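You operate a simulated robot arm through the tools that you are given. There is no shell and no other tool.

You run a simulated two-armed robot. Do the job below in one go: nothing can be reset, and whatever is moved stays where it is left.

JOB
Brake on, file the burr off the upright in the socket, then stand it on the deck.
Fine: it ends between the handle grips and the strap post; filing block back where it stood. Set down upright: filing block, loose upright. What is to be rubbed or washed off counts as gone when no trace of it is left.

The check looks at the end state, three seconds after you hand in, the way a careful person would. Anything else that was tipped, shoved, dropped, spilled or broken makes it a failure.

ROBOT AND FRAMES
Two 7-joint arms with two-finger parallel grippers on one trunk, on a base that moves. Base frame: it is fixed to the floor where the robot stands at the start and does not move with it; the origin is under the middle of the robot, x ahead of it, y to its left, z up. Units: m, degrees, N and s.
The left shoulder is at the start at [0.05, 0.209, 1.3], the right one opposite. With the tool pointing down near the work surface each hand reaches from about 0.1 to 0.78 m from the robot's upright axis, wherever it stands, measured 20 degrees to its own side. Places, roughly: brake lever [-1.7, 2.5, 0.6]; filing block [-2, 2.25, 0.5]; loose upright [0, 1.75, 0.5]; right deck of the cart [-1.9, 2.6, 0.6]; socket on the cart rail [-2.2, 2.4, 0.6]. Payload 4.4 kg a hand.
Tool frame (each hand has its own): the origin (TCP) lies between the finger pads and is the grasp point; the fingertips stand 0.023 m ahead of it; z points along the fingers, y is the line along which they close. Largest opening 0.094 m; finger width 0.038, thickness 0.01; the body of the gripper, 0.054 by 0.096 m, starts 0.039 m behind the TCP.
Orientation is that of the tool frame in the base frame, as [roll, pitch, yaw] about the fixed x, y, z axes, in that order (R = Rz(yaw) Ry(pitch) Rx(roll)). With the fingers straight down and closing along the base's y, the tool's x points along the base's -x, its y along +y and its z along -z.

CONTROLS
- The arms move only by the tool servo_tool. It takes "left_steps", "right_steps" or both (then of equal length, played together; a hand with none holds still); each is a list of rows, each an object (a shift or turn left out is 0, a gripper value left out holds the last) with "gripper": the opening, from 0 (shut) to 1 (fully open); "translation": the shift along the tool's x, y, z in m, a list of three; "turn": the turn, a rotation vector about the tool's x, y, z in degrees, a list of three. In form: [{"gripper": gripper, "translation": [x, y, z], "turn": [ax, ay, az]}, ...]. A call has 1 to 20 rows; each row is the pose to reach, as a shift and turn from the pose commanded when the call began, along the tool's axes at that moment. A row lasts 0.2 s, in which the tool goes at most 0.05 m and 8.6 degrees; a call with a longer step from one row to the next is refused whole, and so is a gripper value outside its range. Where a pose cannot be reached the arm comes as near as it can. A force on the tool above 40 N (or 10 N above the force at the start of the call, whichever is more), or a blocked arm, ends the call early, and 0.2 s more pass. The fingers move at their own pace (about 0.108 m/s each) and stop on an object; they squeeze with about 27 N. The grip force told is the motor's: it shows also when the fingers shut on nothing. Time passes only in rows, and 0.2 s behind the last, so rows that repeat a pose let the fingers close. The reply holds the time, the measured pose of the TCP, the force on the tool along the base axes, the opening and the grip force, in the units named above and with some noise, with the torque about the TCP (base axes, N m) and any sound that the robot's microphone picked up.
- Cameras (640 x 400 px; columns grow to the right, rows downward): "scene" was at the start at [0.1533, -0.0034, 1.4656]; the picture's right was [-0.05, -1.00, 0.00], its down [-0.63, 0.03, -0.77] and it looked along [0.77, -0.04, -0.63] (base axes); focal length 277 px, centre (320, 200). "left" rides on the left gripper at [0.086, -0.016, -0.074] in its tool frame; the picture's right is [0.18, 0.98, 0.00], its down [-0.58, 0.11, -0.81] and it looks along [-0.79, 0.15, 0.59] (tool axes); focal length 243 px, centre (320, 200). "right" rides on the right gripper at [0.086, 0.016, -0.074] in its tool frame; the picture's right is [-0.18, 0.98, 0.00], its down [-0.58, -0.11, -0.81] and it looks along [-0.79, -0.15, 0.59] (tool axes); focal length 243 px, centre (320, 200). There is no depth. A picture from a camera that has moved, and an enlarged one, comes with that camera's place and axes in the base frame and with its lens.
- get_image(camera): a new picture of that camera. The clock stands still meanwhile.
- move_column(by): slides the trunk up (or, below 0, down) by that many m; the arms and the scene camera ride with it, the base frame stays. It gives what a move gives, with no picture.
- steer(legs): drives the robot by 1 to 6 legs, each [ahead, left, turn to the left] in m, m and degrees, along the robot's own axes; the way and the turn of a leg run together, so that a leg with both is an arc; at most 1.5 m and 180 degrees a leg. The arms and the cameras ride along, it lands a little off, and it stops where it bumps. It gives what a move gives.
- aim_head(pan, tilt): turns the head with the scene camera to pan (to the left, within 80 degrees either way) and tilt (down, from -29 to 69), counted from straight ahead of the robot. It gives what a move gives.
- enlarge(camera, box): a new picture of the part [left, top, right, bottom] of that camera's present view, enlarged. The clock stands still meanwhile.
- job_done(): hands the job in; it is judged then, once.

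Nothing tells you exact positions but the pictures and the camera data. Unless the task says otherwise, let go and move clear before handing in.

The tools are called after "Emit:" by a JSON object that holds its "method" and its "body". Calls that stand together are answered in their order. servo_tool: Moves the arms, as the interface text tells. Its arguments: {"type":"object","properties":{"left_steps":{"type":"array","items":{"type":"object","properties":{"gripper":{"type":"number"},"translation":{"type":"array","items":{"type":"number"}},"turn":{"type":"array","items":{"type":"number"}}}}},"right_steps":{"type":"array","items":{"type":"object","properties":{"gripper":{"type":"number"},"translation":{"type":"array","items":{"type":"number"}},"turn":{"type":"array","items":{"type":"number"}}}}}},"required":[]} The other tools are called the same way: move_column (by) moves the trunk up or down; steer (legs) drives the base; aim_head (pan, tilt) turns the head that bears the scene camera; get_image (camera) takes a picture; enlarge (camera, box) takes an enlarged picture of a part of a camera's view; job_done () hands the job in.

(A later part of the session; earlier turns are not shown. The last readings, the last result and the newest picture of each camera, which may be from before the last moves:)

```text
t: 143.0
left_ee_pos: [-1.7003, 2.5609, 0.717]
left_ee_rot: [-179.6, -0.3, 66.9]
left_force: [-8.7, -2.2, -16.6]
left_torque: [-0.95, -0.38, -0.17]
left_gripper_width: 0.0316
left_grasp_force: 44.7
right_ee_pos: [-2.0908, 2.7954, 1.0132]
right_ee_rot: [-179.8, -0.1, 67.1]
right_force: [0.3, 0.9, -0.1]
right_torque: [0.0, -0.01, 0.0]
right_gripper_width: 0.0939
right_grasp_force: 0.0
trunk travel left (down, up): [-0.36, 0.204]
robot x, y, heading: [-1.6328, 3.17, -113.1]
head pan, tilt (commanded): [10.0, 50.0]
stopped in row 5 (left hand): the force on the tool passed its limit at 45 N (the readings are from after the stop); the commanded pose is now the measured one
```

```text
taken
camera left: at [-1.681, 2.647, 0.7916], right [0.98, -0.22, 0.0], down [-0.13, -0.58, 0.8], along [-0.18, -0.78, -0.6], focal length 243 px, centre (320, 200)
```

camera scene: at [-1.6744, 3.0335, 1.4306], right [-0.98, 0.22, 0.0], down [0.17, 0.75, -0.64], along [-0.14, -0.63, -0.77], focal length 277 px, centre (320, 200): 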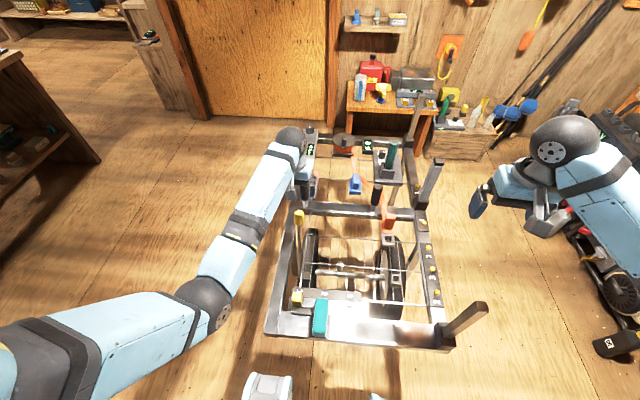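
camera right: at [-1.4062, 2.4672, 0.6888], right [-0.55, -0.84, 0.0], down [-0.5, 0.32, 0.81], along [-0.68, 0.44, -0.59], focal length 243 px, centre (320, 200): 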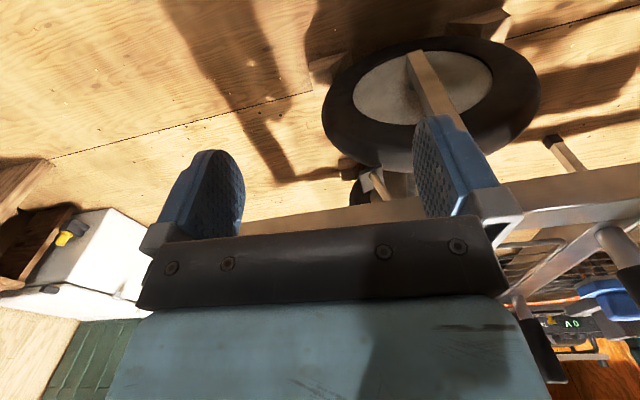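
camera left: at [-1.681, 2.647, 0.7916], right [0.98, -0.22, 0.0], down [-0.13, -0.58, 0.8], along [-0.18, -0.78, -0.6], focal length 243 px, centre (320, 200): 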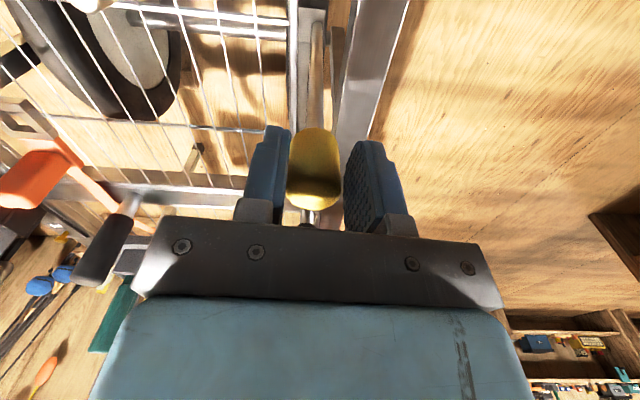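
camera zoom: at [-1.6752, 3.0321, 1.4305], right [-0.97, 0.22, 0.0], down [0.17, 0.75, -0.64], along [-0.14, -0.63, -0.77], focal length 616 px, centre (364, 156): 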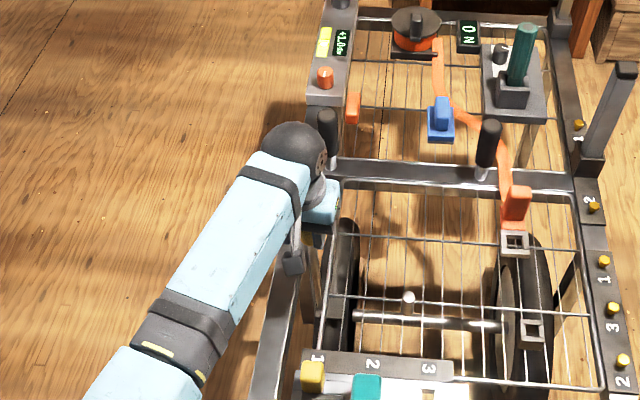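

The lever moved about 19° with rising force, part of it grip twist. I'll regrip to relieve the twist and keep pulling, turning the hand with the lever.

Emit:
{"method": "servo_tool", "body": {"left_steps": [{"gripper": 0.5}, {"gripper": 0.5}, {"gripper": 0.5}, {"gripper": 0}, {"gripper": 0}, {"gripper": 0}]}}

Emit:
{"method": "servo_tool", "body": {"left_steps": [{"translation": [0.0122, 0.0004, -0.0005], "turn": [0, -3, 0]}, {"translation": [0.0245, 0.0009, -0.0005], "turn": [0, -6, 0]}, {"translation": [0.0367, 0.0014, 0.0002], "turn": [0, -9, 0]}, {"translation": [0.049, 0.0018, 0.0012], "turn": [0, -12, 0]}, {"translation": [0.0612, 0.0022, 0.0026], "turn": [0, -15, 0]}]}}

Emit:
{"method": "get_image", "body": {"camera": "left"}}

```text
t: 144.4
left_ee_pos: [-1.6993, 2.5596, 0.7191]
left_ee_rot: [-179.6, -0.2, 66.7]
left_force: [-4.3, 2.4, 0.5]
left_torque: [0.0, -0.27, -0.08]
left_gripper_width: 0.0313
left_grasp_force: 45.3
right_ee_pos: [-2.0908, 2.7984, 1.0135]
right_ee_rot: [179.9, 0.1, 67.2]
right_force: [0.4, 0.3, -0.3]
right_torque: [-0.03, 0.0, 0.0]
right_gripper_width: 0.0941
right_grasp_force: 0.1
trunk travel left (down, up): [-0.36, 0.204]
robot x, y, heading: [-1.6378, 3.1682, -112.7]
head pan, tilt (commanded): [10.0, 50.0]
```

```text
t: 145.1
left_ee_pos: [-1.6912, 2.5881, 0.7137]
left_ee_rot: [-179.4, 6.4, 66.6]
left_force: [-6.9, -4.1, -19.2]
left_torque: [-0.66, -0.43, -0.13]
left_gripper_width: 0.0316
left_grasp_force: 44.8
right_ee_pos: [-2.0927, 2.7964, 1.0132]
right_ee_rot: [-179.9, -0.2, 67.1]
right_force: [0.1, 0.9, 0.3]
right_torque: [0.02, 0.01, 0.0]
right_gripper_width: 0.0942
right_grasp_force: 0.1
trunk travel left (down, up): [-0.36, 0.204]
robot x, y, heading: [-1.6365, 3.1699, -112.8]
head pan, tilt (commanded): [10.0, 50.0]
stopped in row 3 (left hand): the force on the tool passed its limit at 43 N (the readings are from after the stop); the commanded pose is now the measured one
```

```text
taken
camera left: at [-1.668, 2.6817, 0.7788], right [0.97, -0.22, -0.03], down [-0.09, -0.49, 0.86], along [-0.21, -0.84, -0.5], focal length 243 px, centre (320, 200)
```

left: 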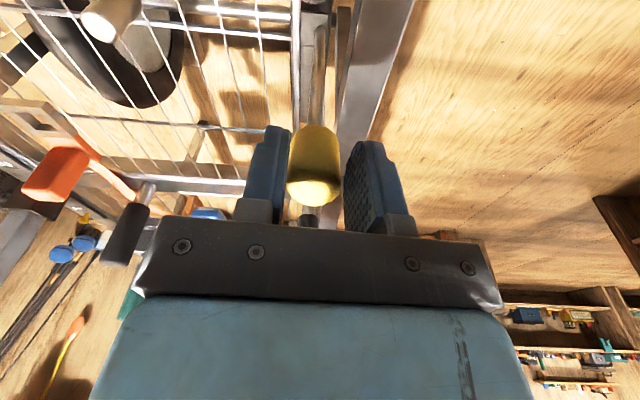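

Emit:
{"method": "servo_tool", "body": {"left_steps": [{"gripper": 0.8}, {"gripper": 0.8}, {"gripper": 0.8}]}}

Emit:
{"method": "servo_tool", "body": {"left_steps": [{"translation": [0, 0, -0.05], "turn": [0, 3, 0]}, {"translation": [0, 0, -0.1], "turn": [0, 7, 0]}, {"translation": [0, 0, -0.14], "turn": [0, 7, 0]}]}}

Emit:
{"method": "get_image", "body": {"camera": "left"}}

Emit:
{"method": "enlarge", "body": {"camera": "scene", "box": [240, 160, 360, 310]}}

```text
t: 145.9
left_ee_pos: [-1.6898, 2.5881, 0.716]
left_ee_rot: [-179.5, 6.6, 66.6]
left_force: [-1.2, 0.3, -0.1]
left_torque: [0.0, 0.01, 0.01]
left_gripper_width: 0.0752
left_grasp_force: 0.1
right_ee_pos: [-2.0905, 2.7985, 1.0135]
right_ee_rot: [180.0, 0.0, 67.1]
right_force: [0.2, 0.4, 0.3]
right_torque: [0.01, 0.0, 0.0]
right_gripper_width: 0.0939
right_grasp_force: 0.0
trunk travel left (down, up): [-0.36, 0.204]
robot x, y, heading: [-1.6339, 3.1677, -112.9]
head pan, tilt (commanded): [10.0, 50.0]
```

```text
t: 146.7
left_ee_pos: [-1.6815, 2.6025, 0.8567]
left_ee_rot: [-179.5, -0.4, 66.5]
left_force: [-0.4, -0.1, 0.2]
left_torque: [0.0, 0.0, 0.0]
left_gripper_width: 0.0753
left_grasp_force: 0.0
right_ee_pos: [-2.091, 2.7971, 1.0136]
right_ee_rot: [180.0, -0.1, 67.1]
right_force: [0.5, -0.2, -0.7]
right_torque: [0.01, 0.02, 0.01]
right_gripper_width: 0.0943
right_grasp_force: 0.0
trunk travel left (down, up): [-0.36, 0.204]
robot x, y, heading: [-1.6334, 3.1749, -112.9]
head pan, tilt (commanded): [10.0, 50.0]
```

```text
taken
camera left: at [-1.663, 2.6878, 0.9315], right [0.98, -0.22, -0.01], down [-0.13, -0.59, 0.8], along [-0.18, -0.78, -0.6], focal length 243 px, centre (320, 200)
```

left: 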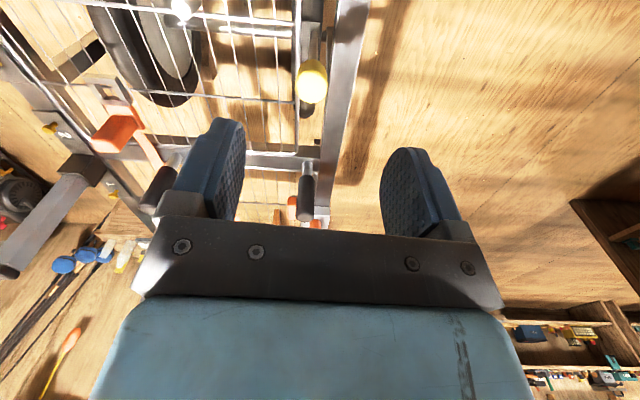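

```text
2.67 times, centred on (300, 235) of scene
camera zoom: at [-1.6758, 3.0341, 1.4305], right [-0.97, 0.22, 0.0], down [0.17, 0.75, -0.64], along [-0.14, -0.63, -0.77], focal length 739 px, centre (373, 107)
```

zoom: 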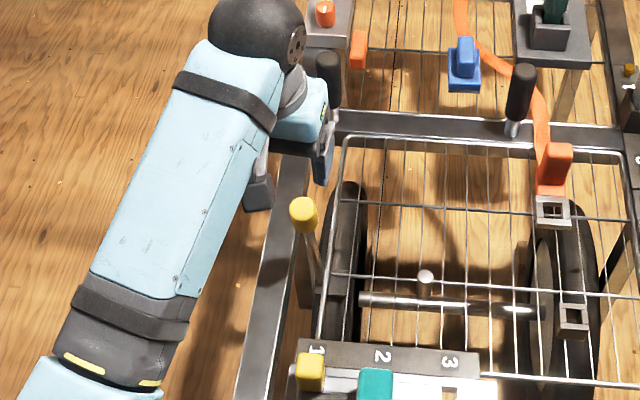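

The lever now stands about upright and stays where it's left, so it's stiff rather than sprung. I'll regrip at its head and continue slowly in the same direction.

Emit:
{"method": "servo_tool", "body": {"left_steps": [{"translation": [-0.0216, -0.0058, 0.03], "gripper": 1}, {"translation": [-0.0216, -0.0058, 0.08]}, {"translation": [-0.0216, -0.0058, 0.13]}, {"translation": [-0.0216, -0.0058, 0.135], "gripper": 0}, {"translation": [-0.0216, -0.0058, 0.135], "gripper": 0}, {"translation": [-0.0216, -0.0058, 0.135], "gripper": 0}, {"translation": [-0.0216, -0.0058, 0.135], "gripper": 0}]}}

Emit:
{"method": "servo_tool", "body": {"left_steps": [{"translation": [0.005, 0.0001, 0], "turn": [0, -1.19, 0]}, {"translation": [0.01, 0.0002, 0.0002], "turn": [0, -2.39, 0]}, {"translation": [0.015, 0.0003, 0.0005], "turn": [0, -3.58, 0]}, {"translation": [0.02, 0.0004, 0.0008], "turn": [0, -4.78, 0]}, {"translation": [0.025, 0.0005, 0.0013], "turn": [0, -5.98, 0]}, {"translation": [0.03, 0.0006, 0.0019], "turn": [0, -7.18, 0]}, {"translation": [0.035, 0.0007, 0.0026], "turn": [0, -8.39, 0]}, {"translation": [0.04, 0.0008, 0.0034], "turn": [0, -9.59, 0]}, {"translation": [0.045, 0.0009, 0.0043], "turn": [0, -10.8, 0]}, {"translation": [0.05, 0.001, 0.0052], "turn": [0, -12.0, 0]}, {"translation": [0.055, 0.0011, 0.0064], "turn": [0, -13.2, 0]}, {"translation": [0.06, 0.0012, 0.0076], "turn": [0, -14.5, 0]}, {"translation": [0.065, 0.0013, 0.009], "turn": [0, -15.7, 0]}, {"translation": [0.07, 0.0014, 0.0105], "turn": [0, -17.0, 0]}, {"translation": [0.075, 0.0015, 0.012], "turn": [0, -18.2, 0]}, {"translation": [0.08, 0.0016, 0.0137], "turn": [0, -19.5, 0]}, {"translation": [0.085, 0.0017, 0.0156], "turn": [0, -20.7, 0]}, {"translation": [0.09, 0.0018, 0.0175], "turn": [0, -22.0, 0]}]}}

Emit:
{"method": "get_image", "body": {"camera": "left"}}

```text
t: 148.3
left_ee_pos: [-1.6922, 2.5834, 0.7208]
left_ee_rot: [-179.6, -0.2, 66.8]
left_force: [34.9, -15.0, 3.2]
left_torque: [-1.13, -0.96, 0.57]
left_gripper_width: 0.0315
left_grasp_force: 44.5
right_ee_pos: [-2.0893, 2.7973, 1.0155]
right_ee_rot: [-179.9, 0.0, 67.2]
right_force: [0.2, 0.3, -0.3]
right_torque: [-0.02, -0.03, 0.01]
right_gripper_width: 0.0943
right_grasp_force: 0.1
trunk travel left (down, up): [-0.36, 0.204]
robot x, y, heading: [-1.6302, 3.1705, -112.8]
head pan, tilt (commanded): [10.0, 50.0]
```

```text
t: 150.0
left_ee_pos: [-1.6828, 2.6136, 0.7188]
left_ee_rot: [-179.7, 8.4, 66.8]
left_force: [-6.0, -18.4, -20.3]
left_torque: [-0.66, 0.03, -0.06]
left_gripper_width: 0.031
left_grasp_force: 45.0
right_ee_pos: [-2.0943, 2.7959, 1.0124]
right_ee_rot: [179.9, -0.2, 67.0]
right_force: [0.5, 0.6, -0.2]
right_torque: [0.01, -0.05, -0.04]
right_gripper_width: 0.094
right_grasp_force: 0.2
trunk travel left (down, up): [-0.36, 0.204]
robot x, y, heading: [-1.6303, 3.1702, -113.1]
head pan, tilt (commanded): [10.0, 50.0]
stopped in row 8 (left hand): the force on the tool passed its limit at 53 N (the readings are from after the stop); the commanded pose is now the measured one
```

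```text
taken
camera left: at [-1.6601, 2.7079, 0.78], right [0.97, -0.22, -0.03], down [-0.08, -0.47, 0.88], along [-0.21, -0.86, -0.47], focal length 243 px, centre (320, 200)
```

left: 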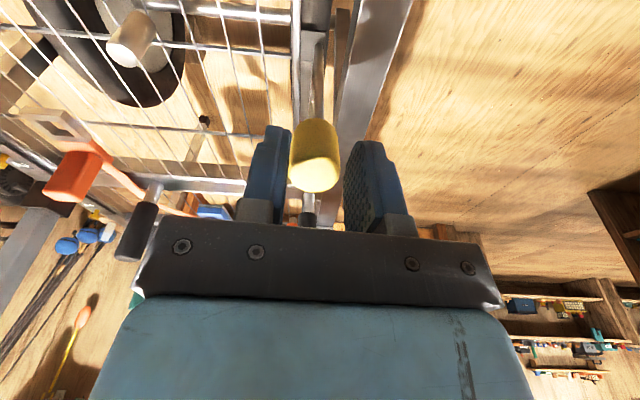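

Emit:
{"method": "servo_tool", "body": {"left_steps": [{"gripper": 0.45}, {"gripper": 0.45}, {"gripper": 0}, {"gripper": 0}, {"gripper": 0}]}}

Emit:
{"method": "servo_tool", "body": {"left_steps": [{"translation": [0.004, 0, 0.0005], "turn": [0, -1, 0]}, {"translation": [0.008, 0, 0.001], "turn": [0, -2, 0]}, {"translation": [0.012, 0, 0.0016], "turn": [0, -3, 0]}, {"translation": [0.016, 0, 0.0022], "turn": [0, -4, 0]}, {"translation": [0.02, 0, 0.003], "turn": [0, -5, 0]}, {"translation": [0.024, 0, 0.0038], "turn": [0, -6, 0]}, {"translation": [0.028, 0, 0.0046], "turn": [0, -7, 0]}, {"translation": [0.032, 0, 0.0054], "turn": [0, -8, 0]}, {"translation": [0.036, 0, 0.0064], "turn": [0, -9, 0]}, {"translation": [0.04, 0, 0.0074], "turn": [0, -10, 0]}]}}

Emit:
{"method": "enlarge", "body": {"camera": "scene", "box": [240, 160, 360, 310]}}

```text
t: 151.2
left_ee_pos: [-1.6828, 2.6149, 0.7212]
left_ee_rot: [-179.6, 8.4, 66.7]
left_force: [0.2, 0.7, -0.9]
left_torque: [0.02, 0.0, 0.02]
left_gripper_width: 0.0
left_grasp_force: 27.3
right_ee_pos: [-2.0922, 2.7982, 1.0136]
right_ee_rot: [180.0, 0.1, 67.2]
right_force: [0.9, 0.5, -0.1]
right_torque: [-0.01, 0.01, -0.01]
right_gripper_width: 0.0938
right_grasp_force: 0.1
trunk travel left (down, up): [-0.36, 0.204]
robot x, y, heading: [-1.6331, 3.168, -112.7]
head pan, tilt (commanded): [10.0, 50.0]
```

```text
t: 153.4
left_ee_pos: [-1.6668, 2.6504, 0.7072]
left_ee_rot: [-179.6, 18.6, 66.9]
left_force: [-0.1, -0.2, 0.9]
left_torque: [-0.01, -0.02, 0.02]
left_gripper_width: 0.0
left_grasp_force: 26.8
right_ee_pos: [-2.0926, 2.7978, 1.015]
right_ee_rot: [179.9, 0.0, 67.1]
right_force: [-0.4, 0.3, -0.5]
right_torque: [-0.01, 0.01, 0.0]
right_gripper_width: 0.094
right_grasp_force: 0.0
trunk travel left (down, up): [-0.36, 0.204]
robot x, y, heading: [-1.6297, 3.1699, -112.9]
head pan, tilt (commanded): [10.0, 50.0]
```

```text
2.67 times, centred on (300, 235) of scene
camera zoom: at [-1.676, 3.0334, 1.4305], right [-0.97, 0.22, 0.0], down [0.17, 0.75, -0.64], along [-0.14, -0.63, -0.77], focal length 739 px, centre (373, 107)
```

zoom: 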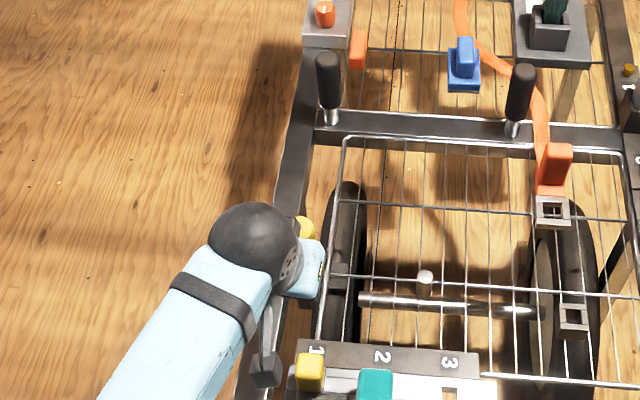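

The head slipped out of the grip; the lever now leans slightly past vertical. I'll lift, go behind it (cart's left side of the lever) and push it over with nearly closed fingers.

Emit:
{"method": "servo_tool", "body": {"left_steps": [{"translation": [0, 0, -0.05], "gripper": 0.2}, {"translation": [0, 0, -0.1], "turn": [0, 6, 0]}, {"translation": [0, 0, -0.14], "turn": [0, 12, 0]}, {"translation": [0, 0, -0.14], "turn": [0, 18.6, 0]}]}}

Emit:
{"method": "get_image", "body": {"camera": "left"}}

Emit:
{"method": "enlarge", "body": {"camera": "scene", "box": [240, 160, 360, 310]}}

```text
t: 154.4
left_ee_pos: [-1.6485, 2.691, 0.84]
left_ee_rot: [-179.5, -0.3, 66.6]
left_force: [-0.8, -0.5, 0.1]
left_torque: [0.0, 0.03, -0.01]
left_gripper_width: 0.0189
left_grasp_force: 0.0
right_ee_pos: [-2.0928, 2.7964, 1.0136]
right_ee_rot: [180.0, 0.0, 67.0]
right_force: [-0.7, 0.4, 0.7]
right_torque: [0.02, 0.0, -0.01]
right_gripper_width: 0.0942
right_grasp_force: 0.1
trunk travel left (down, up): [-0.36, 0.204]
robot x, y, heading: [-1.6361, 3.172, -113.2]
head pan, tilt (commanded): [10.0, 50.0]
```

```text
taken
camera left: at [-1.63, 2.7758, 0.9152], right [0.98, -0.22, -0.01], down [-0.13, -0.58, 0.8], along [-0.18, -0.78, -0.6], focal length 243 px, centre (320, 200)
```

left: 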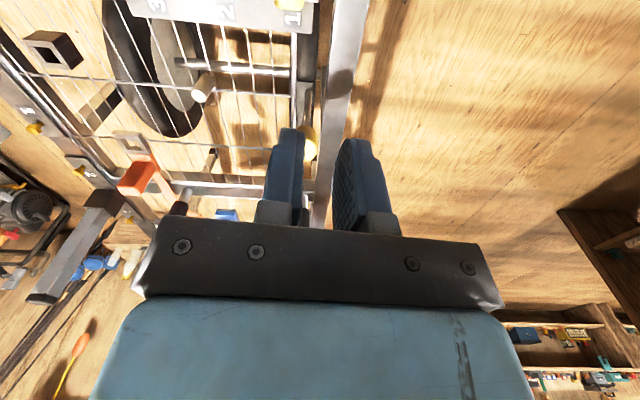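

```text
2.67 times, centred on (300, 235) of scene
camera zoom: at [-1.6764, 3.0326, 1.4304], right [-0.97, 0.22, 0.0], down [0.17, 0.75, -0.64], along [-0.14, -0.63, -0.77], focal length 739 px, centre (373, 107)
```

zoom: 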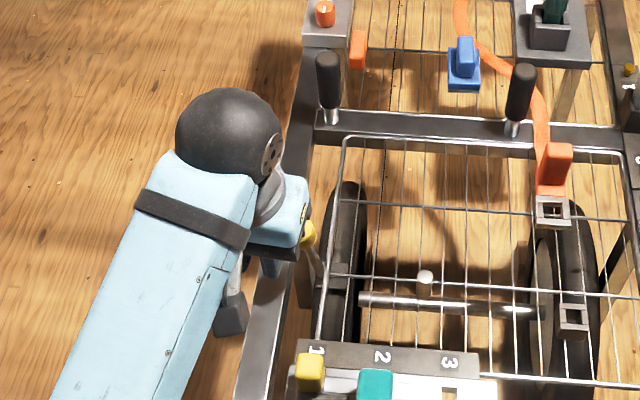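

Emit:
{"method": "servo_tool", "body": {"left_steps": [{"translation": [-0.038, -0.002, 0], "gripper": 0.2}, {"translation": [-0.076, -0.004, 0]}, {"translation": [-0.114, -0.006, 0]}, {"translation": [-0.1516, -0.008, 0]}, {"translation": [-0.1516, -0.008, 0.05]}, {"translation": [-0.1516, -0.008, 0.1]}, {"translation": [-0.1516, -0.008, 0.14]}]}}

Emit:
{"method": "servo_tool", "body": {"left_steps": [{"translation": [0.008, 0, 0]}, {"translation": [0.016, 0, 0]}, {"translation": [0.022, 0, 0]}, {"translation": [0.028, 0, 0]}, {"translation": [0.034, 0, 0]}, {"translation": [0.04, 0, 0]}, {"translation": [0.046, 0, 0]}, {"translation": [0.052, 0, 0.001]}, {"translation": [0.058, 0, 0.002]}, {"translation": [0.064, 0, 0.003]}, {"translation": [0.07, 0, 0.004]}, {"translation": [0.076, 0, 0.006]}, {"translation": [0.082, 0, 0.008]}, {"translation": [0.088, 0, 0.01]}, {"translation": [0.094, 0, 0.012]}, {"translation": [0.1, 0, 0.014]}]}}

Emit:
{"method": "enlarge", "body": {"camera": "scene", "box": [240, 160, 360, 310]}}

Emit:
{"method": "get_image", "body": {"camera": "left"}}

```text
t: 156.0
left_ee_pos: [-1.7181, 2.5549, 0.7015]
left_ee_rot: [-179.5, 0.1, 66.6]
left_force: [0.4, -0.7, 0.6]
left_torque: [-0.01, -0.01, -0.01]
left_gripper_width: 0.0188
left_grasp_force: 0.0
right_ee_pos: [-2.0922, 2.7983, 1.0145]
right_ee_rot: [179.9, 0.0, 67.1]
right_force: [0.1, 0.4, 0.3]
right_torque: [0.02, 0.0, 0.03]
right_gripper_width: 0.0941
right_grasp_force: 0.2
trunk travel left (down, up): [-0.36, 0.204]
robot x, y, heading: [-1.6325, 3.1677, -113.0]
head pan, tilt (commanded): [10.0, 50.0]
```

```text
t: 156.5
left_ee_pos: [-1.7152, 2.5603, 0.7074]
left_ee_rot: [-179.3, 1.1, 66.6]
left_force: [-5.6, -13.0, -1.0]
left_torque: [-0.3, 0.2, -0.14]
left_gripper_width: 0.0188
left_grasp_force: 0.0
right_ee_pos: [-2.0926, 2.7978, 1.0151]
right_ee_rot: [-180.0, 0.0, 67.0]
right_force: [0.7, 0.8, 0.6]
right_torque: [-0.02, -0.04, 0.02]
right_gripper_width: 0.0942
right_grasp_force: 0.0
trunk travel left (down, up): [-0.36, 0.204]
robot x, y, heading: [-1.6363, 3.1693, -112.7]
head pan, tilt (commanded): [10.0, 50.0]
stopped in row 2 (left hand): the force on the tool passed its limit at 54 N (the readings are from after the stop); the commanded pose is now the measured one
```

```text
2.67 times, centred on (300, 235) of scene
camera zoom: at [-1.6764, 3.0331, 1.4306], right [-0.97, 0.22, 0.0], down [0.17, 0.75, -0.64], along [-0.14, -0.63, -0.77], focal length 739 px, centre (373, 107)
```

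zoom: 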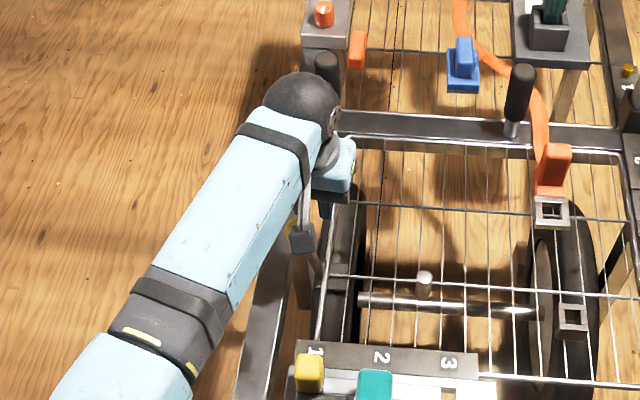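

```text
taken
camera left: at [-1.6964, 2.6466, 0.78], right [0.97, -0.22, -0.01], down [-0.12, -0.57, 0.82], along [-0.19, -0.79, -0.58], focal length 243 px, centre (320, 200)
```

left: 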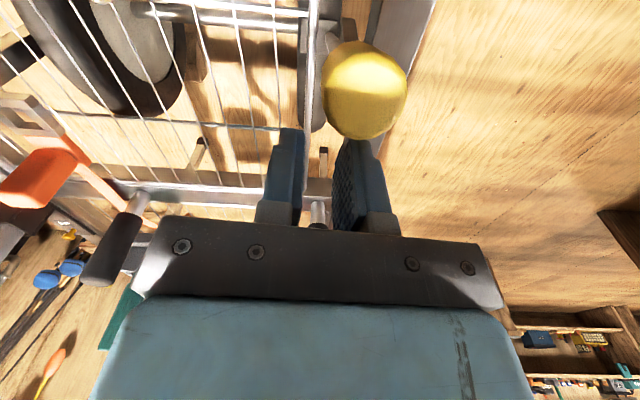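

Contact came early, likely the palm touching the tall head. I'll raise the hand so only the fingertips meet the head, then push again.

Emit:
{"method": "servo_tool", "body": {"left_steps": [{"translation": [-0.015, -0.003, 0]}, {"translation": [-0.015, -0.003, -0.03]}, {"translation": [-0.0, -0.003, -0.03]}]}}

Emit:
{"method": "servo_tool", "body": {"left_steps": [{"translation": [0.006, 0, 0]}, {"translation": [0.012, 0, 0]}, {"translation": [0.018, 0, 0]}, {"translation": [0.024, 0, 0]}, {"translation": [0.03, 0, 0]}, {"translation": [0.036, 0, 0]}, {"translation": [0.042, 0, 0]}, {"translation": [0.048, 0, 0.001]}, {"translation": [0.054, 0, 0.002]}, {"translation": [0.06, 0, 0.003]}, {"translation": [0.066, 0, 0.004]}, {"translation": [0.072, 0, 0.006]}, {"translation": [0.078, 0, 0.008]}, {"translation": [0.084, 0, 0.01]}, {"translation": [0.09, 0, 0.012]}, {"translation": [0.096, 0, 0.014]}]}}

Emit:
{"method": "get_image", "body": {"camera": "left"}}

Emit:
{"method": "enlarge", "body": {"camera": "scene", "box": [240, 160, 360, 310]}}

```text
t: 157.3
left_ee_pos: [-1.7176, 2.562, 0.736]
left_ee_rot: [-179.4, 0.9, 66.6]
left_force: [0.1, -0.1, 0.4]
left_torque: [-0.01, -0.03, 0.04]
left_gripper_width: 0.0189
left_grasp_force: 0.0
right_ee_pos: [-2.0916, 2.7967, 1.0139]
right_ee_rot: [180.0, 0.0, 67.0]
right_force: [0.6, 0.3, -0.5]
right_torque: [0.01, -0.02, 0.0]
right_gripper_width: 0.094
right_grasp_force: 0.0
trunk travel left (down, up): [-0.36, 0.204]
robot x, y, heading: [-1.6334, 3.1711, -113.0]
head pan, tilt (commanded): [10.0, 50.0]
```

```text
t: 160.7
left_ee_pos: [-1.6799, 2.65, 0.7209]
left_ee_rot: [-179.5, 0.9, 66.6]
left_force: [-0.7, -0.7, -0.3]
left_torque: [-0.05, 0.02, 0.02]
left_gripper_width: 0.019
left_grasp_force: 0.1
right_ee_pos: [-2.0923, 2.7974, 1.0141]
right_ee_rot: [179.9, 0.0, 67.0]
right_force: [-0.2, -0.7, -0.1]
right_torque: [0.0, 0.02, 0.02]
right_gripper_width: 0.0938
right_grasp_force: 0.1
trunk travel left (down, up): [-0.36, 0.204]
robot x, y, heading: [-1.6343, 3.1672, -113.3]
head pan, tilt (commanded): [10.0, 50.0]
```

```text
taken
camera left: at [-1.66, 2.7371, 0.7934], right [0.97, -0.22, -0.01], down [-0.12, -0.57, 0.81], along [-0.19, -0.79, -0.58], focal length 243 px, centre (320, 200)
```

left: 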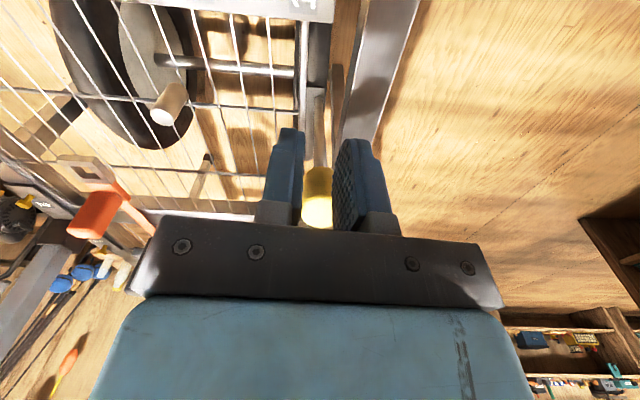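

```text
2.67 times, centred on (300, 235) of scene
camera zoom: at [-1.6764, 3.0328, 1.4305], right [-0.97, 0.22, 0.0], down [0.17, 0.75, -0.64], along [-0.14, -0.63, -0.77], focal length 739 px, centre (373, 107)
```

zoom: 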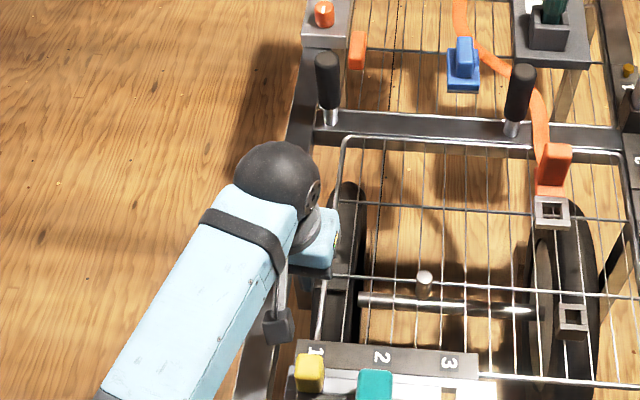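

Emit:
{"method": "servo_tool", "body": {"left_steps": [{"translation": [0, 0, -0.05]}, {"translation": [0.03, 0, -0.09]}, {"translation": [0.07, 0, -0.11]}, {"translation": [0.11, 0, -0.12]}]}}

Emit:
{"method": "get_image", "body": {"camera": "left"}}

Emit:
{"method": "enlarge", "body": {"camera": "scene", "box": [240, 160, 360, 310]}}

```text
t: 161.7
left_ee_pos: [-1.6319, 2.7494, 0.8409]
left_ee_rot: [-179.9, 1.2, 66.7]
left_force: [0.5, 0.5, -0.1]
left_torque: [-0.02, -0.03, 0.02]
left_gripper_width: 0.0191
left_grasp_force: 0.0
right_ee_pos: [-2.0913, 2.7977, 1.0148]
right_ee_rot: [180.0, 0.0, 67.1]
right_force: [-0.5, 0.0, 0.6]
right_torque: [0.01, 0.0, 0.0]
right_gripper_width: 0.0939
right_grasp_force: 0.0
trunk travel left (down, up): [-0.36, 0.204]
robot x, y, heading: [-1.6337, 3.1694, -112.9]
head pan, tilt (commanded): [10.0, 50.0]
```

```text
taken
camera left: at [-1.6129, 2.8361, 0.9135], right [0.98, -0.22, -0.01], down [-0.12, -0.56, 0.82], along [-0.18, -0.8, -0.58], focal length 243 px, centre (320, 200)
```

left: 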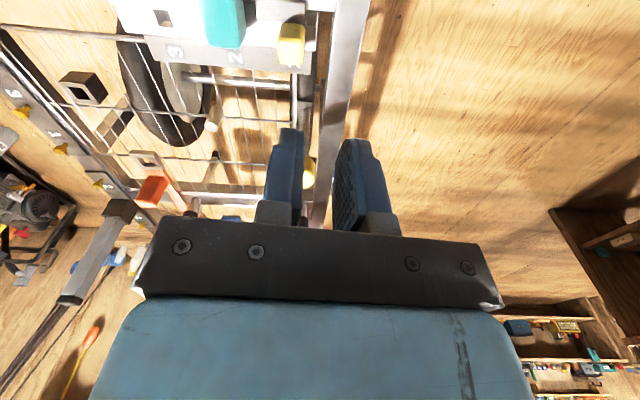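

```text
2.67 times, centred on (300, 235) of scene
camera zoom: at [-1.6758, 3.0334, 1.4306], right [-0.97, 0.22, 0.0], down [0.17, 0.75, -0.64], along [-0.14, -0.63, -0.77], focal length 739 px, centre (373, 107)
```

zoom: 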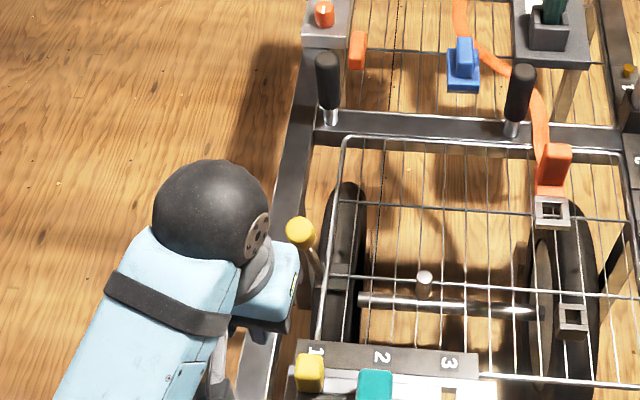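

I need an unobstructed look at the lever, so I'll move the left hand aside.

Emit:
{"method": "servo_tool", "body": {"left_steps": [{"translation": [0.03, 0.03, 0], "gripper": 0.2}, {"translation": [0.05, 0.07, 0]}, {"translation": [0.05, 0.11, 0]}, {"translation": [0.05, 0.15, 0]}]}}

Emit:
{"method": "get_image", "body": {"camera": "left"}}

Emit:
{"method": "enlarge", "body": {"camera": "scene", "box": [270, 190, 340, 290]}}

```text
t: 162.7
left_ee_pos: [-1.4762, 2.7392, 0.834]
left_ee_rot: [-179.4, 0.9, 66.6]
left_force: [0.0, 0.4, -0.6]
left_torque: [-0.04, 0.0, 0.01]
left_gripper_width: 0.0188
left_grasp_force: 0.1
right_ee_pos: [-2.0916, 2.7983, 1.0142]
right_ee_rot: [-180.0, 0.0, 67.0]
right_force: [0.3, -0.6, 0.1]
right_torque: [-0.02, 0.05, 0.02]
right_gripper_width: 0.094
right_grasp_force: 0.0
trunk travel left (down, up): [-0.36, 0.204]
robot x, y, heading: [-1.6314, 3.1699, -112.8]
head pan, tilt (commanded): [10.0, 50.0]
```

```text
taken
camera left: at [-1.4564, 2.8257, 0.9079], right [0.97, -0.22, -0.01], down [-0.12, -0.57, 0.81], along [-0.19, -0.79, -0.58], focal length 243 px, centre (320, 200)
```

left: 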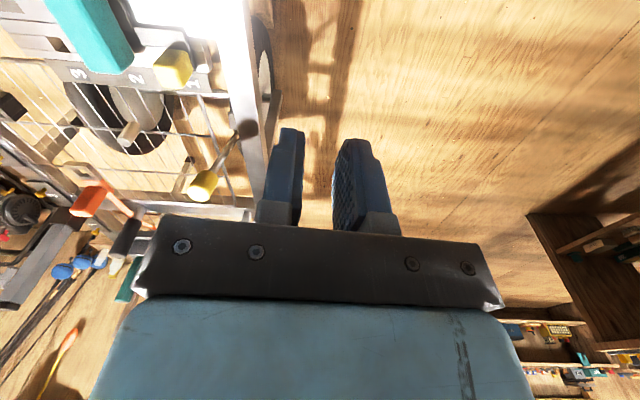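

```text
4.00 times, centred on (305, 240) of scene
camera zoom: at [-1.6755, 3.0324, 1.4305], right [-0.97, 0.22, 0.0], down [0.17, 0.75, -0.64], along [-0.14, -0.63, -0.77], focal length 1108 px, centre (380, 40)
```

zoom: 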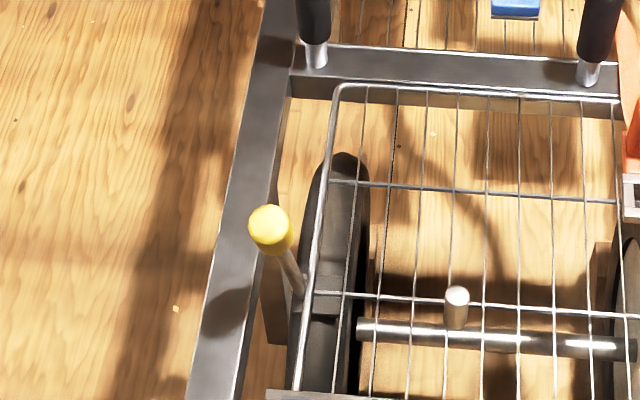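

Now it is clear: the lever pivots at rail height and already leans about 18° the other way (head at about [-1.688, 2.59, 0.685]). I'll push once more at the right height to confirm it's against its stop.

Emit:
{"method": "servo_tool", "body": {"left_steps": [{"translation": [-0.045, -0.0222, 0], "gripper": 0.2}, {"translation": [-0.09, -0.0444, 0]}, {"translation": [-0.134, -0.0666, 0]}, {"translation": [-0.178, -0.0888, 0]}, {"translation": [-0.22, -0.11, 0]}, {"translation": [-0.26, -0.13, 0]}, {"translation": [-0.2793, -0.1389, 0]}, {"translation": [-0.2793, -0.1389, 0.05]}, {"translation": [-0.2793, -0.1389, 0.1]}, {"translation": [-0.2793, -0.1389, 0.15]}, {"translation": [-0.2793, -0.1389, 0.155]}]}}

Emit:
{"method": "servo_tool", "body": {"left_steps": [{"translation": [0.004, 0, 0]}, {"translation": [0.008, 0, 0]}, {"translation": [0.012, 0, 0]}, {"translation": [0.016, 0, 0]}, {"translation": [0.02, 0, 0]}, {"translation": [0.024, 0, 0]}, {"translation": [0.028, 0, 0]}, {"translation": [0.032, 0, 0]}, {"translation": [0.036, 0, 0]}, {"translation": [0.04, 0, 0.001]}, {"translation": [0.044, 0, 0.002]}, {"translation": [0.048, 0, 0.003]}, {"translation": [0.052, 0, 0.004]}, {"translation": [0.056, 0, 0.005]}, {"translation": [0.06, 0, 0.006]}]}}

Emit:
{"method": "get_image", "body": {"camera": "left"}}

Emit:
{"method": "enlarge", "body": {"camera": "scene", "box": [240, 160, 360, 310]}}

```text
refused: row 1 steps farther than a row can; nothing moved
```

```text
t: 165.9
left_ee_pos: [-1.4527, 2.7934, 0.8297]
left_ee_rot: [-179.4, 0.9, 66.6]
left_force: [-0.2, -0.5, -0.3]
left_torque: [-0.03, -0.01, 0.0]
left_gripper_width: 0.0189
left_grasp_force: 0.1
right_ee_pos: [-2.0917, 2.7974, 1.0152]
right_ee_rot: [-180.0, 0.0, 67.0]
right_force: [0.1, -0.6, 0.0]
right_torque: [-0.01, 0.02, 0.02]
right_gripper_width: 0.0941
right_grasp_force: 0.1
trunk travel left (down, up): [-0.36, 0.204]
robot x, y, heading: [-1.6358, 3.1722, -112.9]
head pan, tilt (commanded): [10.0, 50.0]
```

```text
taken
camera left: at [-1.4334, 2.8803, 0.9031], right [0.97, -0.22, -0.01], down [-0.12, -0.57, 0.81], along [-0.19, -0.79, -0.58], focal length 243 px, centre (320, 200)
```

left: 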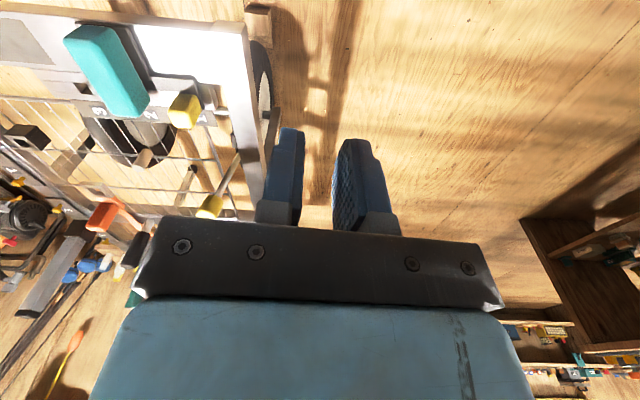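

```text
2.67 times, centred on (300, 235) of scene
camera zoom: at [-1.6765, 3.0328, 1.4305], right [-0.97, 0.22, 0.0], down [0.17, 0.75, -0.64], along [-0.14, -0.63, -0.77], focal length 739 px, centre (373, 107)
```

zoom: 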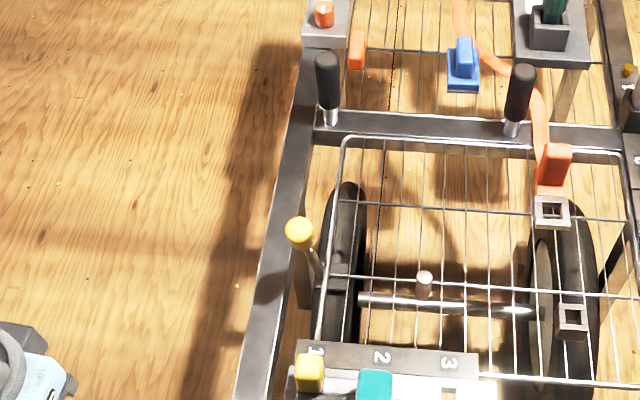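

Emit:
{"method": "servo_tool", "body": {"left_steps": [{"translation": [-0.0423, -0.0174, 0], "gripper": 0.2}, {"translation": [-0.0846, -0.0347, 0]}, {"translation": [-0.1269, -0.0521, 0]}, {"translation": [-0.1692, -0.0694, 0]}, {"translation": [-0.2115, -0.0868, 0]}, {"translation": [-0.2538, -0.1042, 0]}, {"translation": [-0.2961, -0.1215, 0]}, {"translation": [-0.3384, -0.1389, 0]}, {"translation": [-0.3384, -0.1389, 0.045]}, {"translation": [-0.3384, -0.1389, 0.09]}, {"translation": [-0.3384, -0.1389, 0.125]}, {"translation": [-0.3384, -0.1389, 0.15]}]}}

Emit:
{"method": "get_image", "body": {"camera": "left"}}

```text
t: 168.5
left_ee_pos: [-1.7179, 2.5374, 0.6845]
left_ee_rot: [-179.4, 1.0, 66.6]
left_force: [0.2, 0.0, -0.7]
left_torque: [-0.03, 0.02, 0.01]
left_gripper_width: 0.019
left_grasp_force: 0.0
right_ee_pos: [-2.0929, 2.7974, 1.0148]
right_ee_rot: [-180.0, 0.1, 67.1]
right_force: [0.2, -0.5, 0.3]
right_torque: [0.01, -0.01, 0.01]
right_gripper_width: 0.0939
right_grasp_force: 0.0
trunk travel left (down, up): [-0.36, 0.204]
robot x, y, heading: [-1.6327, 3.1683, -113.1]
head pan, tilt (commanded): [10.0, 50.0]
```

```text
taken
camera left: at [-1.698, 2.6236, 0.7588], right [0.97, -0.22, -0.01], down [-0.12, -0.57, 0.81], along [-0.19, -0.79, -0.58], focal length 243 px, centre (320, 200)
```

left: 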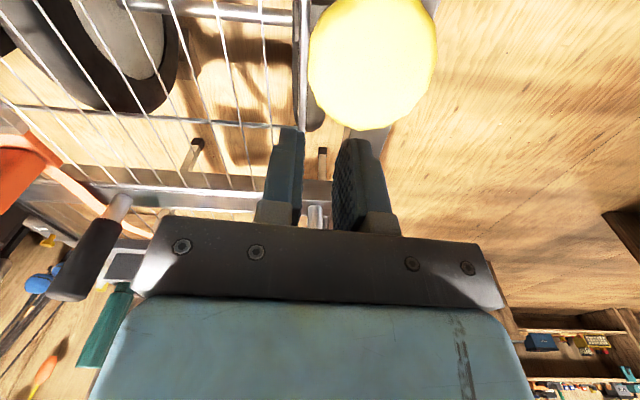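

Emit:
{"method": "servo_tool", "body": {"left_steps": [{"translation": [0.004, 0, 0]}, {"translation": [0.008, 0, 0]}, {"translation": [0.012, 0, 0]}, {"translation": [0.016, 0, 0]}, {"translation": [0.02, 0, 0]}, {"translation": [0.024, 0, 0]}, {"translation": [0.028, 0, 0]}, {"translation": [0.032, 0, 0]}, {"translation": [0.036, 0, 0]}, {"translation": [0.04, 0, 0.001]}, {"translation": [0.044, 0, 0.002]}, {"translation": [0.048, 0, 0.003]}]}}

Emit:
{"method": "get_image", "body": {"camera": "left"}}

Emit:
{"method": "enlarge", "body": {"camera": "scene", "box": [240, 160, 360, 310]}}

```text
t: 170.2
left_ee_pos: [-1.707, 2.5502, 0.6905]
left_ee_rot: [-179.5, 2.1, 66.8]
left_force: [-7.5, -28.3, 5.3]
left_torque: [-0.56, 0.21, -0.13]
left_gripper_width: 0.0001
left_grasp_force: 39.4
right_ee_pos: [-2.0939, 2.7959, 1.0136]
right_ee_rot: [179.9, -0.2, 67.0]
right_force: [0.0, 0.6, 0.1]
right_torque: [0.0, 0.05, 0.0]
right_gripper_width: 0.094
right_grasp_force: 0.1
trunk travel left (down, up): [-0.36, 0.204]
robot x, y, heading: [-1.6333, 3.1654, -113.1]
head pan, tilt (commanded): [10.0, 50.0]
stopped in row 8 (left hand): the force on the tool passed its limit at 48 N (the readings are from after the stop); the commanded pose is now the measured one
```

```text
taken
camera left: at [-1.6875, 2.6396, 0.7629], right [0.98, -0.22, -0.01], down [-0.11, -0.55, 0.83], along [-0.19, -0.8, -0.56], focal length 243 px, centre (320, 200)
```

left: 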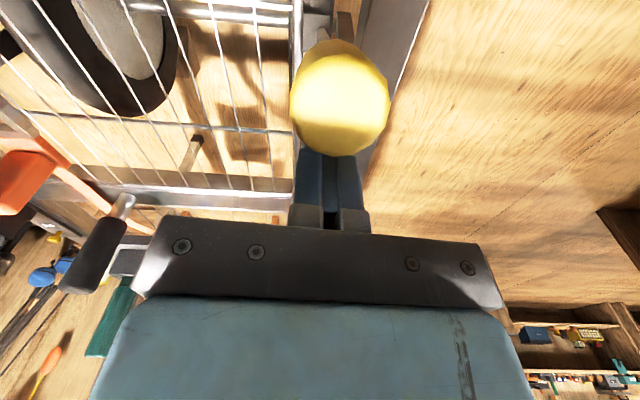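

```text
2.67 times, centred on (300, 235) of scene
camera zoom: at [-1.6778, 3.0302, 1.4303], right [-0.97, 0.23, 0.0], down [0.17, 0.75, -0.64], along [-0.14, -0.63, -0.77], focal length 739 px, centre (373, 107)
```

zoom: 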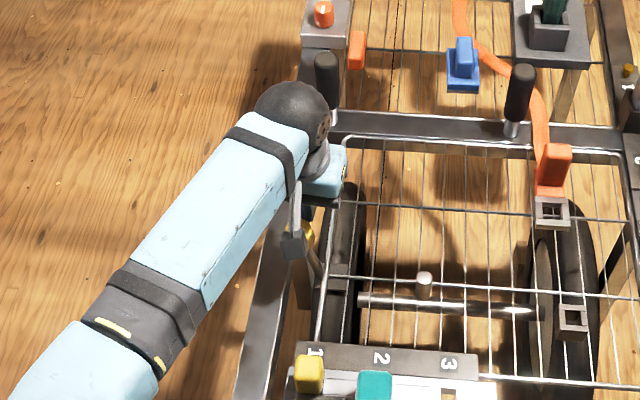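

The lever is solid against its stop on the other side (48 N without moving), its foot swung towards the wheel: brake on. I'll back off, lift the hand clear and check.

Emit:
{"method": "servo_tool", "body": {"left_steps": [{"translation": [-0.02, 0, 0], "gripper": 0.3}, {"translation": [-0.03, 0, -0.03]}, {"translation": [-0.03, 0, -0.08]}, {"translation": [-0.03, 0, -0.13]}, {"translation": [0.0, 0.0, -0.17]}, {"translation": [0.04, 0, -0.2]}, {"translation": [0.08, 0, -0.22]}, {"translation": [0.12, 0, -0.24]}, {"translation": [0.16, 0, -0.26]}, {"translation": [0.2, 0, -0.28]}]}}

Emit:
{"method": "enlarge", "body": {"camera": "scene", "box": [240, 160, 360, 310]}}

Emit:
{"method": "get_image", "body": {"camera": "left"}}

```text
t: 172.3
left_ee_pos: [-1.6212, 2.7476, 0.9637]
left_ee_rot: [-179.6, 1.6, 66.8]
left_force: [-0.5, 0.3, 0.7]
left_torque: [-0.03, -0.03, -0.01]
left_gripper_width: 0.0283
left_grasp_force: 0.0
right_ee_pos: [-2.0922, 2.7964, 1.0148]
right_ee_rot: [180.0, 0.2, 67.0]
right_force: [0.2, 0.4, 0.0]
right_torque: [-0.01, 0.0, 0.02]
right_gripper_width: 0.0941
right_grasp_force: 0.0
trunk travel left (down, up): [-0.36, 0.204]
robot x, y, heading: [-1.6312, 3.1697, -113.0]
head pan, tilt (commanded): [10.0, 50.0]
```

```text
2.67 times, centred on (300, 235) of scene
camera zoom: at [-1.6764, 3.0329, 1.4305], right [-0.97, 0.22, 0.0], down [0.17, 0.75, -0.64], along [-0.14, -0.63, -0.77], focal length 739 px, centre (373, 107)
```

zoom: 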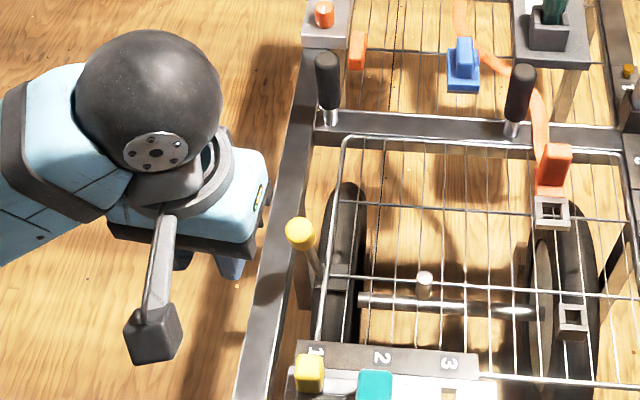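

```text
taken
camera left: at [-1.6012, 2.8353, 1.0357], right [0.98, -0.22, -0.01], down [-0.12, -0.56, 0.82], along [-0.19, -0.8, -0.57], focal length 243 px, centre (320, 200)
```

left: 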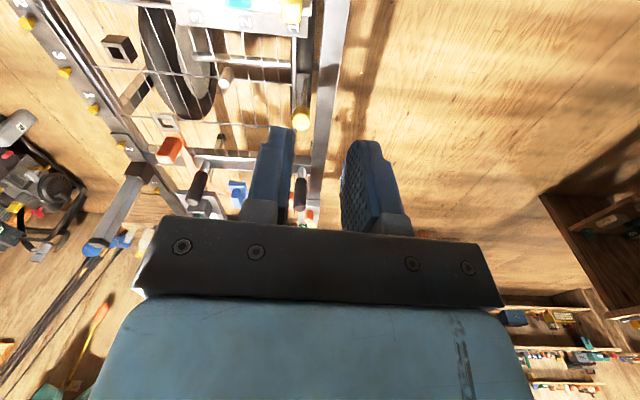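

Brake is on and the lever stays over. Now I'll raise the trunk and go around to the rear side of the cart, this time facing it square.

Emit:
{"method": "move_column", "body": {"by": 0.2}}

Emit:
{"method": "steer", "body": {"legs": [[-0.02, -0.66, 0], [0, 0, 90]]}}

Emit:
{"method": "aim_head", "body": {"pan": -60, "tilt": 50}}

Emit:
{"method": "get_image", "body": {"camera": "scene"}}

```text
t: 174.5
left_ee_pos: [-1.621, 2.7466, 1.1631]
left_ee_rot: [-179.7, 1.5, 66.7]
left_force: [0.3, 0.2, -0.1]
left_torque: [-0.01, 0.01, -0.07]
left_gripper_width: 0.0279
left_grasp_force: 0.0
right_ee_pos: [-2.0932, 2.797, 1.2148]
right_ee_rot: [-180.0, -0.1, 67.0]
right_force: [-0.7, -1.0, -0.5]
right_torque: [0.01, 0.0, 0.01]
right_gripper_width: 0.0939
right_grasp_force: 0.0
trunk travel left (down, up): [-0.56, 0.004]
robot x, y, heading: [-1.6318, 3.1706, -113.2]
head pan, tilt (commanded): [10.0, 50.0]
```

```text
t: 184.6
left_ee_pos: [-1.8143, 3.46, 1.1624]
left_ee_rot: [-179.6, 1.5, 156.7]
left_force: [-0.3, -0.7, -0.1]
left_torque: [0.01, 0.01, 0.02]
left_gripper_width: 0.0285
left_grasp_force: 0.0
right_ee_pos: [-1.8654, 2.9887, 1.2139]
right_ee_rot: [-180.0, 0.1, 157.1]
right_force: [0.8, 0.6, -0.2]
right_torque: [0.0, 0.01, -0.01]
right_gripper_width: 0.0942
right_grasp_force: 0.0
trunk travel left (down, up): [-0.56, 0.004]
robot x, y, heading: [-2.2365, 3.4488, -23.1]
head pan, tilt (commanded): [10.0, 50.0]
```

```text
t: 186.0
left_ee_pos: [-1.8149, 3.4593, 1.1629]
left_ee_rot: [-179.6, 1.6, 156.8]
left_force: [0.3, -0.1, 0.1]
left_torque: [0.01, -0.01, -0.01]
left_gripper_width: 0.0281
left_grasp_force: 0.1
right_ee_pos: [-1.8642, 2.9874, 1.2133]
right_ee_rot: [-180.0, 0.0, 157.1]
right_force: [0.1, 0.5, -0.6]
right_torque: [0.0, 0.02, 0.0]
right_gripper_width: 0.0941
right_grasp_force: 0.1
trunk travel left (down, up): [-0.56, 0.004]
robot x, y, heading: [-2.2337, 3.45, -22.8]
head pan, tilt (commanded): [-60.0, 50.0]
```

```text
taken
camera scene: at [-2.1642, 3.3447, 1.6305], right [-0.99, -0.12, 0.0], down [-0.1, 0.76, -0.64], along [0.08, -0.64, -0.77], focal length 277 px, centre (320, 200)
```

scene: 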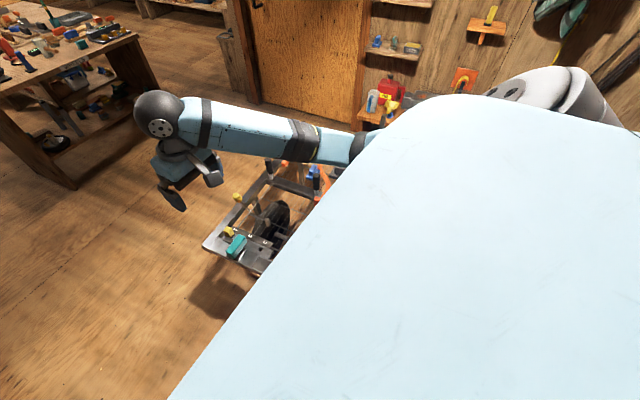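

Emit:
{"method": "steer", "body": {"legs": [[-0.162, -0.611, 0]]}}

Emit:
{"method": "aim_head", "body": {"pan": 0, "tilt": 50}}

Emit:
{"method": "get_image", "body": {"camera": "scene"}}

```text
t: 191.9
left_ee_pos: [-2.2034, 2.9545, 1.163]
left_ee_rot: [-179.5, 1.5, 156.8]
left_force: [0.4, 0.5, 0.3]
left_torque: [0.01, 0.01, 0.0]
left_gripper_width: 0.0283
left_grasp_force: 0.2
right_ee_pos: [-2.2527, 2.4827, 1.2129]
right_ee_rot: [179.9, 0.0, 157.1]
right_force: [-0.4, 0.8, 0.3]
right_torque: [0.02, 0.01, 0.02]
right_gripper_width: 0.0939
right_grasp_force: 0.1
trunk travel left (down, up): [-0.56, 0.004]
robot x, y, heading: [-2.6234, 2.9456, -23.0]
head pan, tilt (commanded): [-60.0, 50.0]
```

```text
t: 193.2
left_ee_pos: [-2.2041, 2.9537, 1.1628]
left_ee_rot: [-179.6, 1.5, 156.8]
left_force: [-0.9, -0.4, -0.3]
left_torque: [0.01, 0.03, 0.02]
left_gripper_width: 0.0282
left_grasp_force: 0.0
right_ee_pos: [-2.2524, 2.4823, 1.2145]
right_ee_rot: [-180.0, 0.0, 157.1]
right_force: [0.0, 0.6, 0.5]
right_torque: [0.01, 0.01, 0.0]
right_gripper_width: 0.0941
right_grasp_force: 0.1
trunk travel left (down, up): [-0.56, 0.004]
robot x, y, heading: [-2.624, 2.9408, -22.7]
head pan, tilt (commanded): [0.0, 50.0]
```

```text
taken
camera scene: at [-2.4919, 2.8857, 1.6305], right [-0.39, -0.92, 0.0], down [-0.71, 0.3, -0.64], along [0.59, -0.25, -0.77], focal length 277 px, centre (320, 200)
```

scene: 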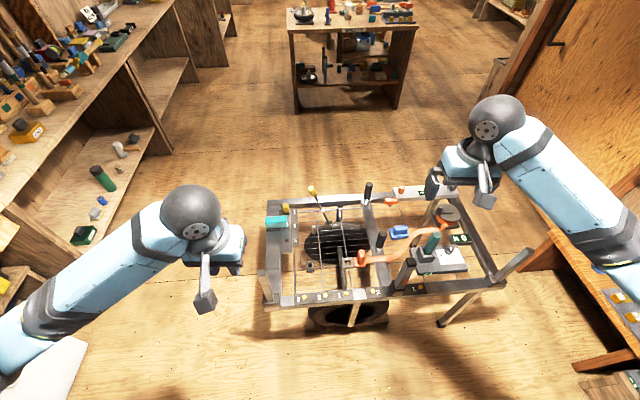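

Emit:
{"method": "enlarge", "body": {"camera": "scene", "box": [250, 180, 540, 330]}}

Emit:
{"method": "enlarge", "body": {"camera": "scene", "box": [370, 200, 480, 300]}}

Emit:
{"method": "enlarge", "body": {"camera": "scene", "box": [260, 180, 390, 305]}}

```text
2.21 times, centred on (395, 255) of scene
camera zoom: at [-2.4919, 2.8857, 1.6305], right [-0.39, -0.92, 0.0], down [-0.71, 0.3, -0.64], along [0.59, -0.25, -0.77], focal length 611 px, centre (154, 79)
```

zoom: 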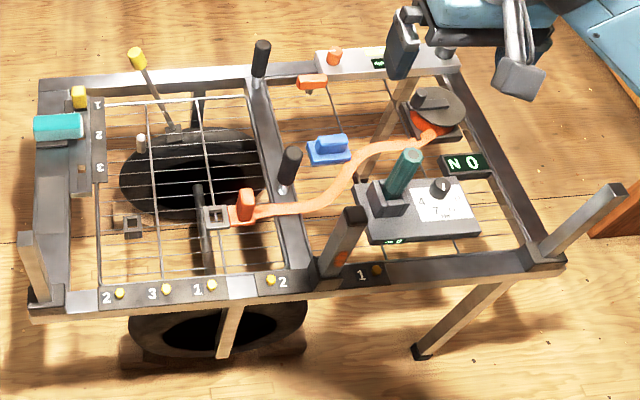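

```text
4.00 times, centred on (425, 250) of scene
camera zoom: at [-2.4919, 2.8857, 1.6305], right [-0.39, -0.92, 0.0], down [-0.71, 0.3, -0.64], along [0.59, -0.25, -0.77], focal length 1108 px, centre (-100, 0)
```

zoom: 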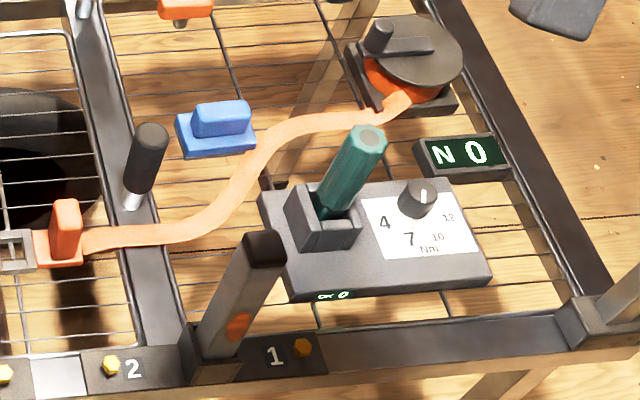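

```text
3.20 times, centred on (325, 242) of scene
camera zoom: at [-2.4919, 2.8857, 1.6305], right [-0.39, -0.92, 0.0], down [-0.71, 0.3, -0.64], along [0.59, -0.25, -0.77], focal length 886 px, centre (304, 64)
```

zoom: 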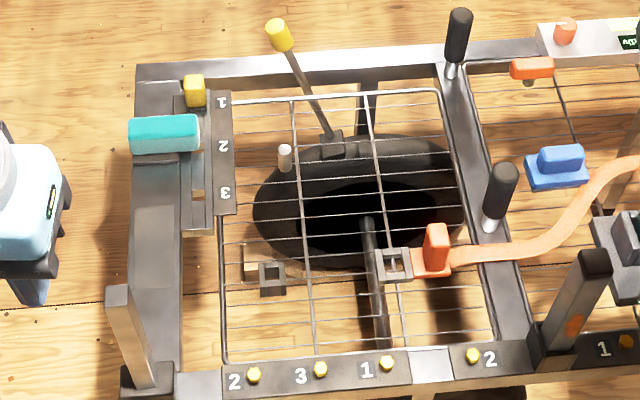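

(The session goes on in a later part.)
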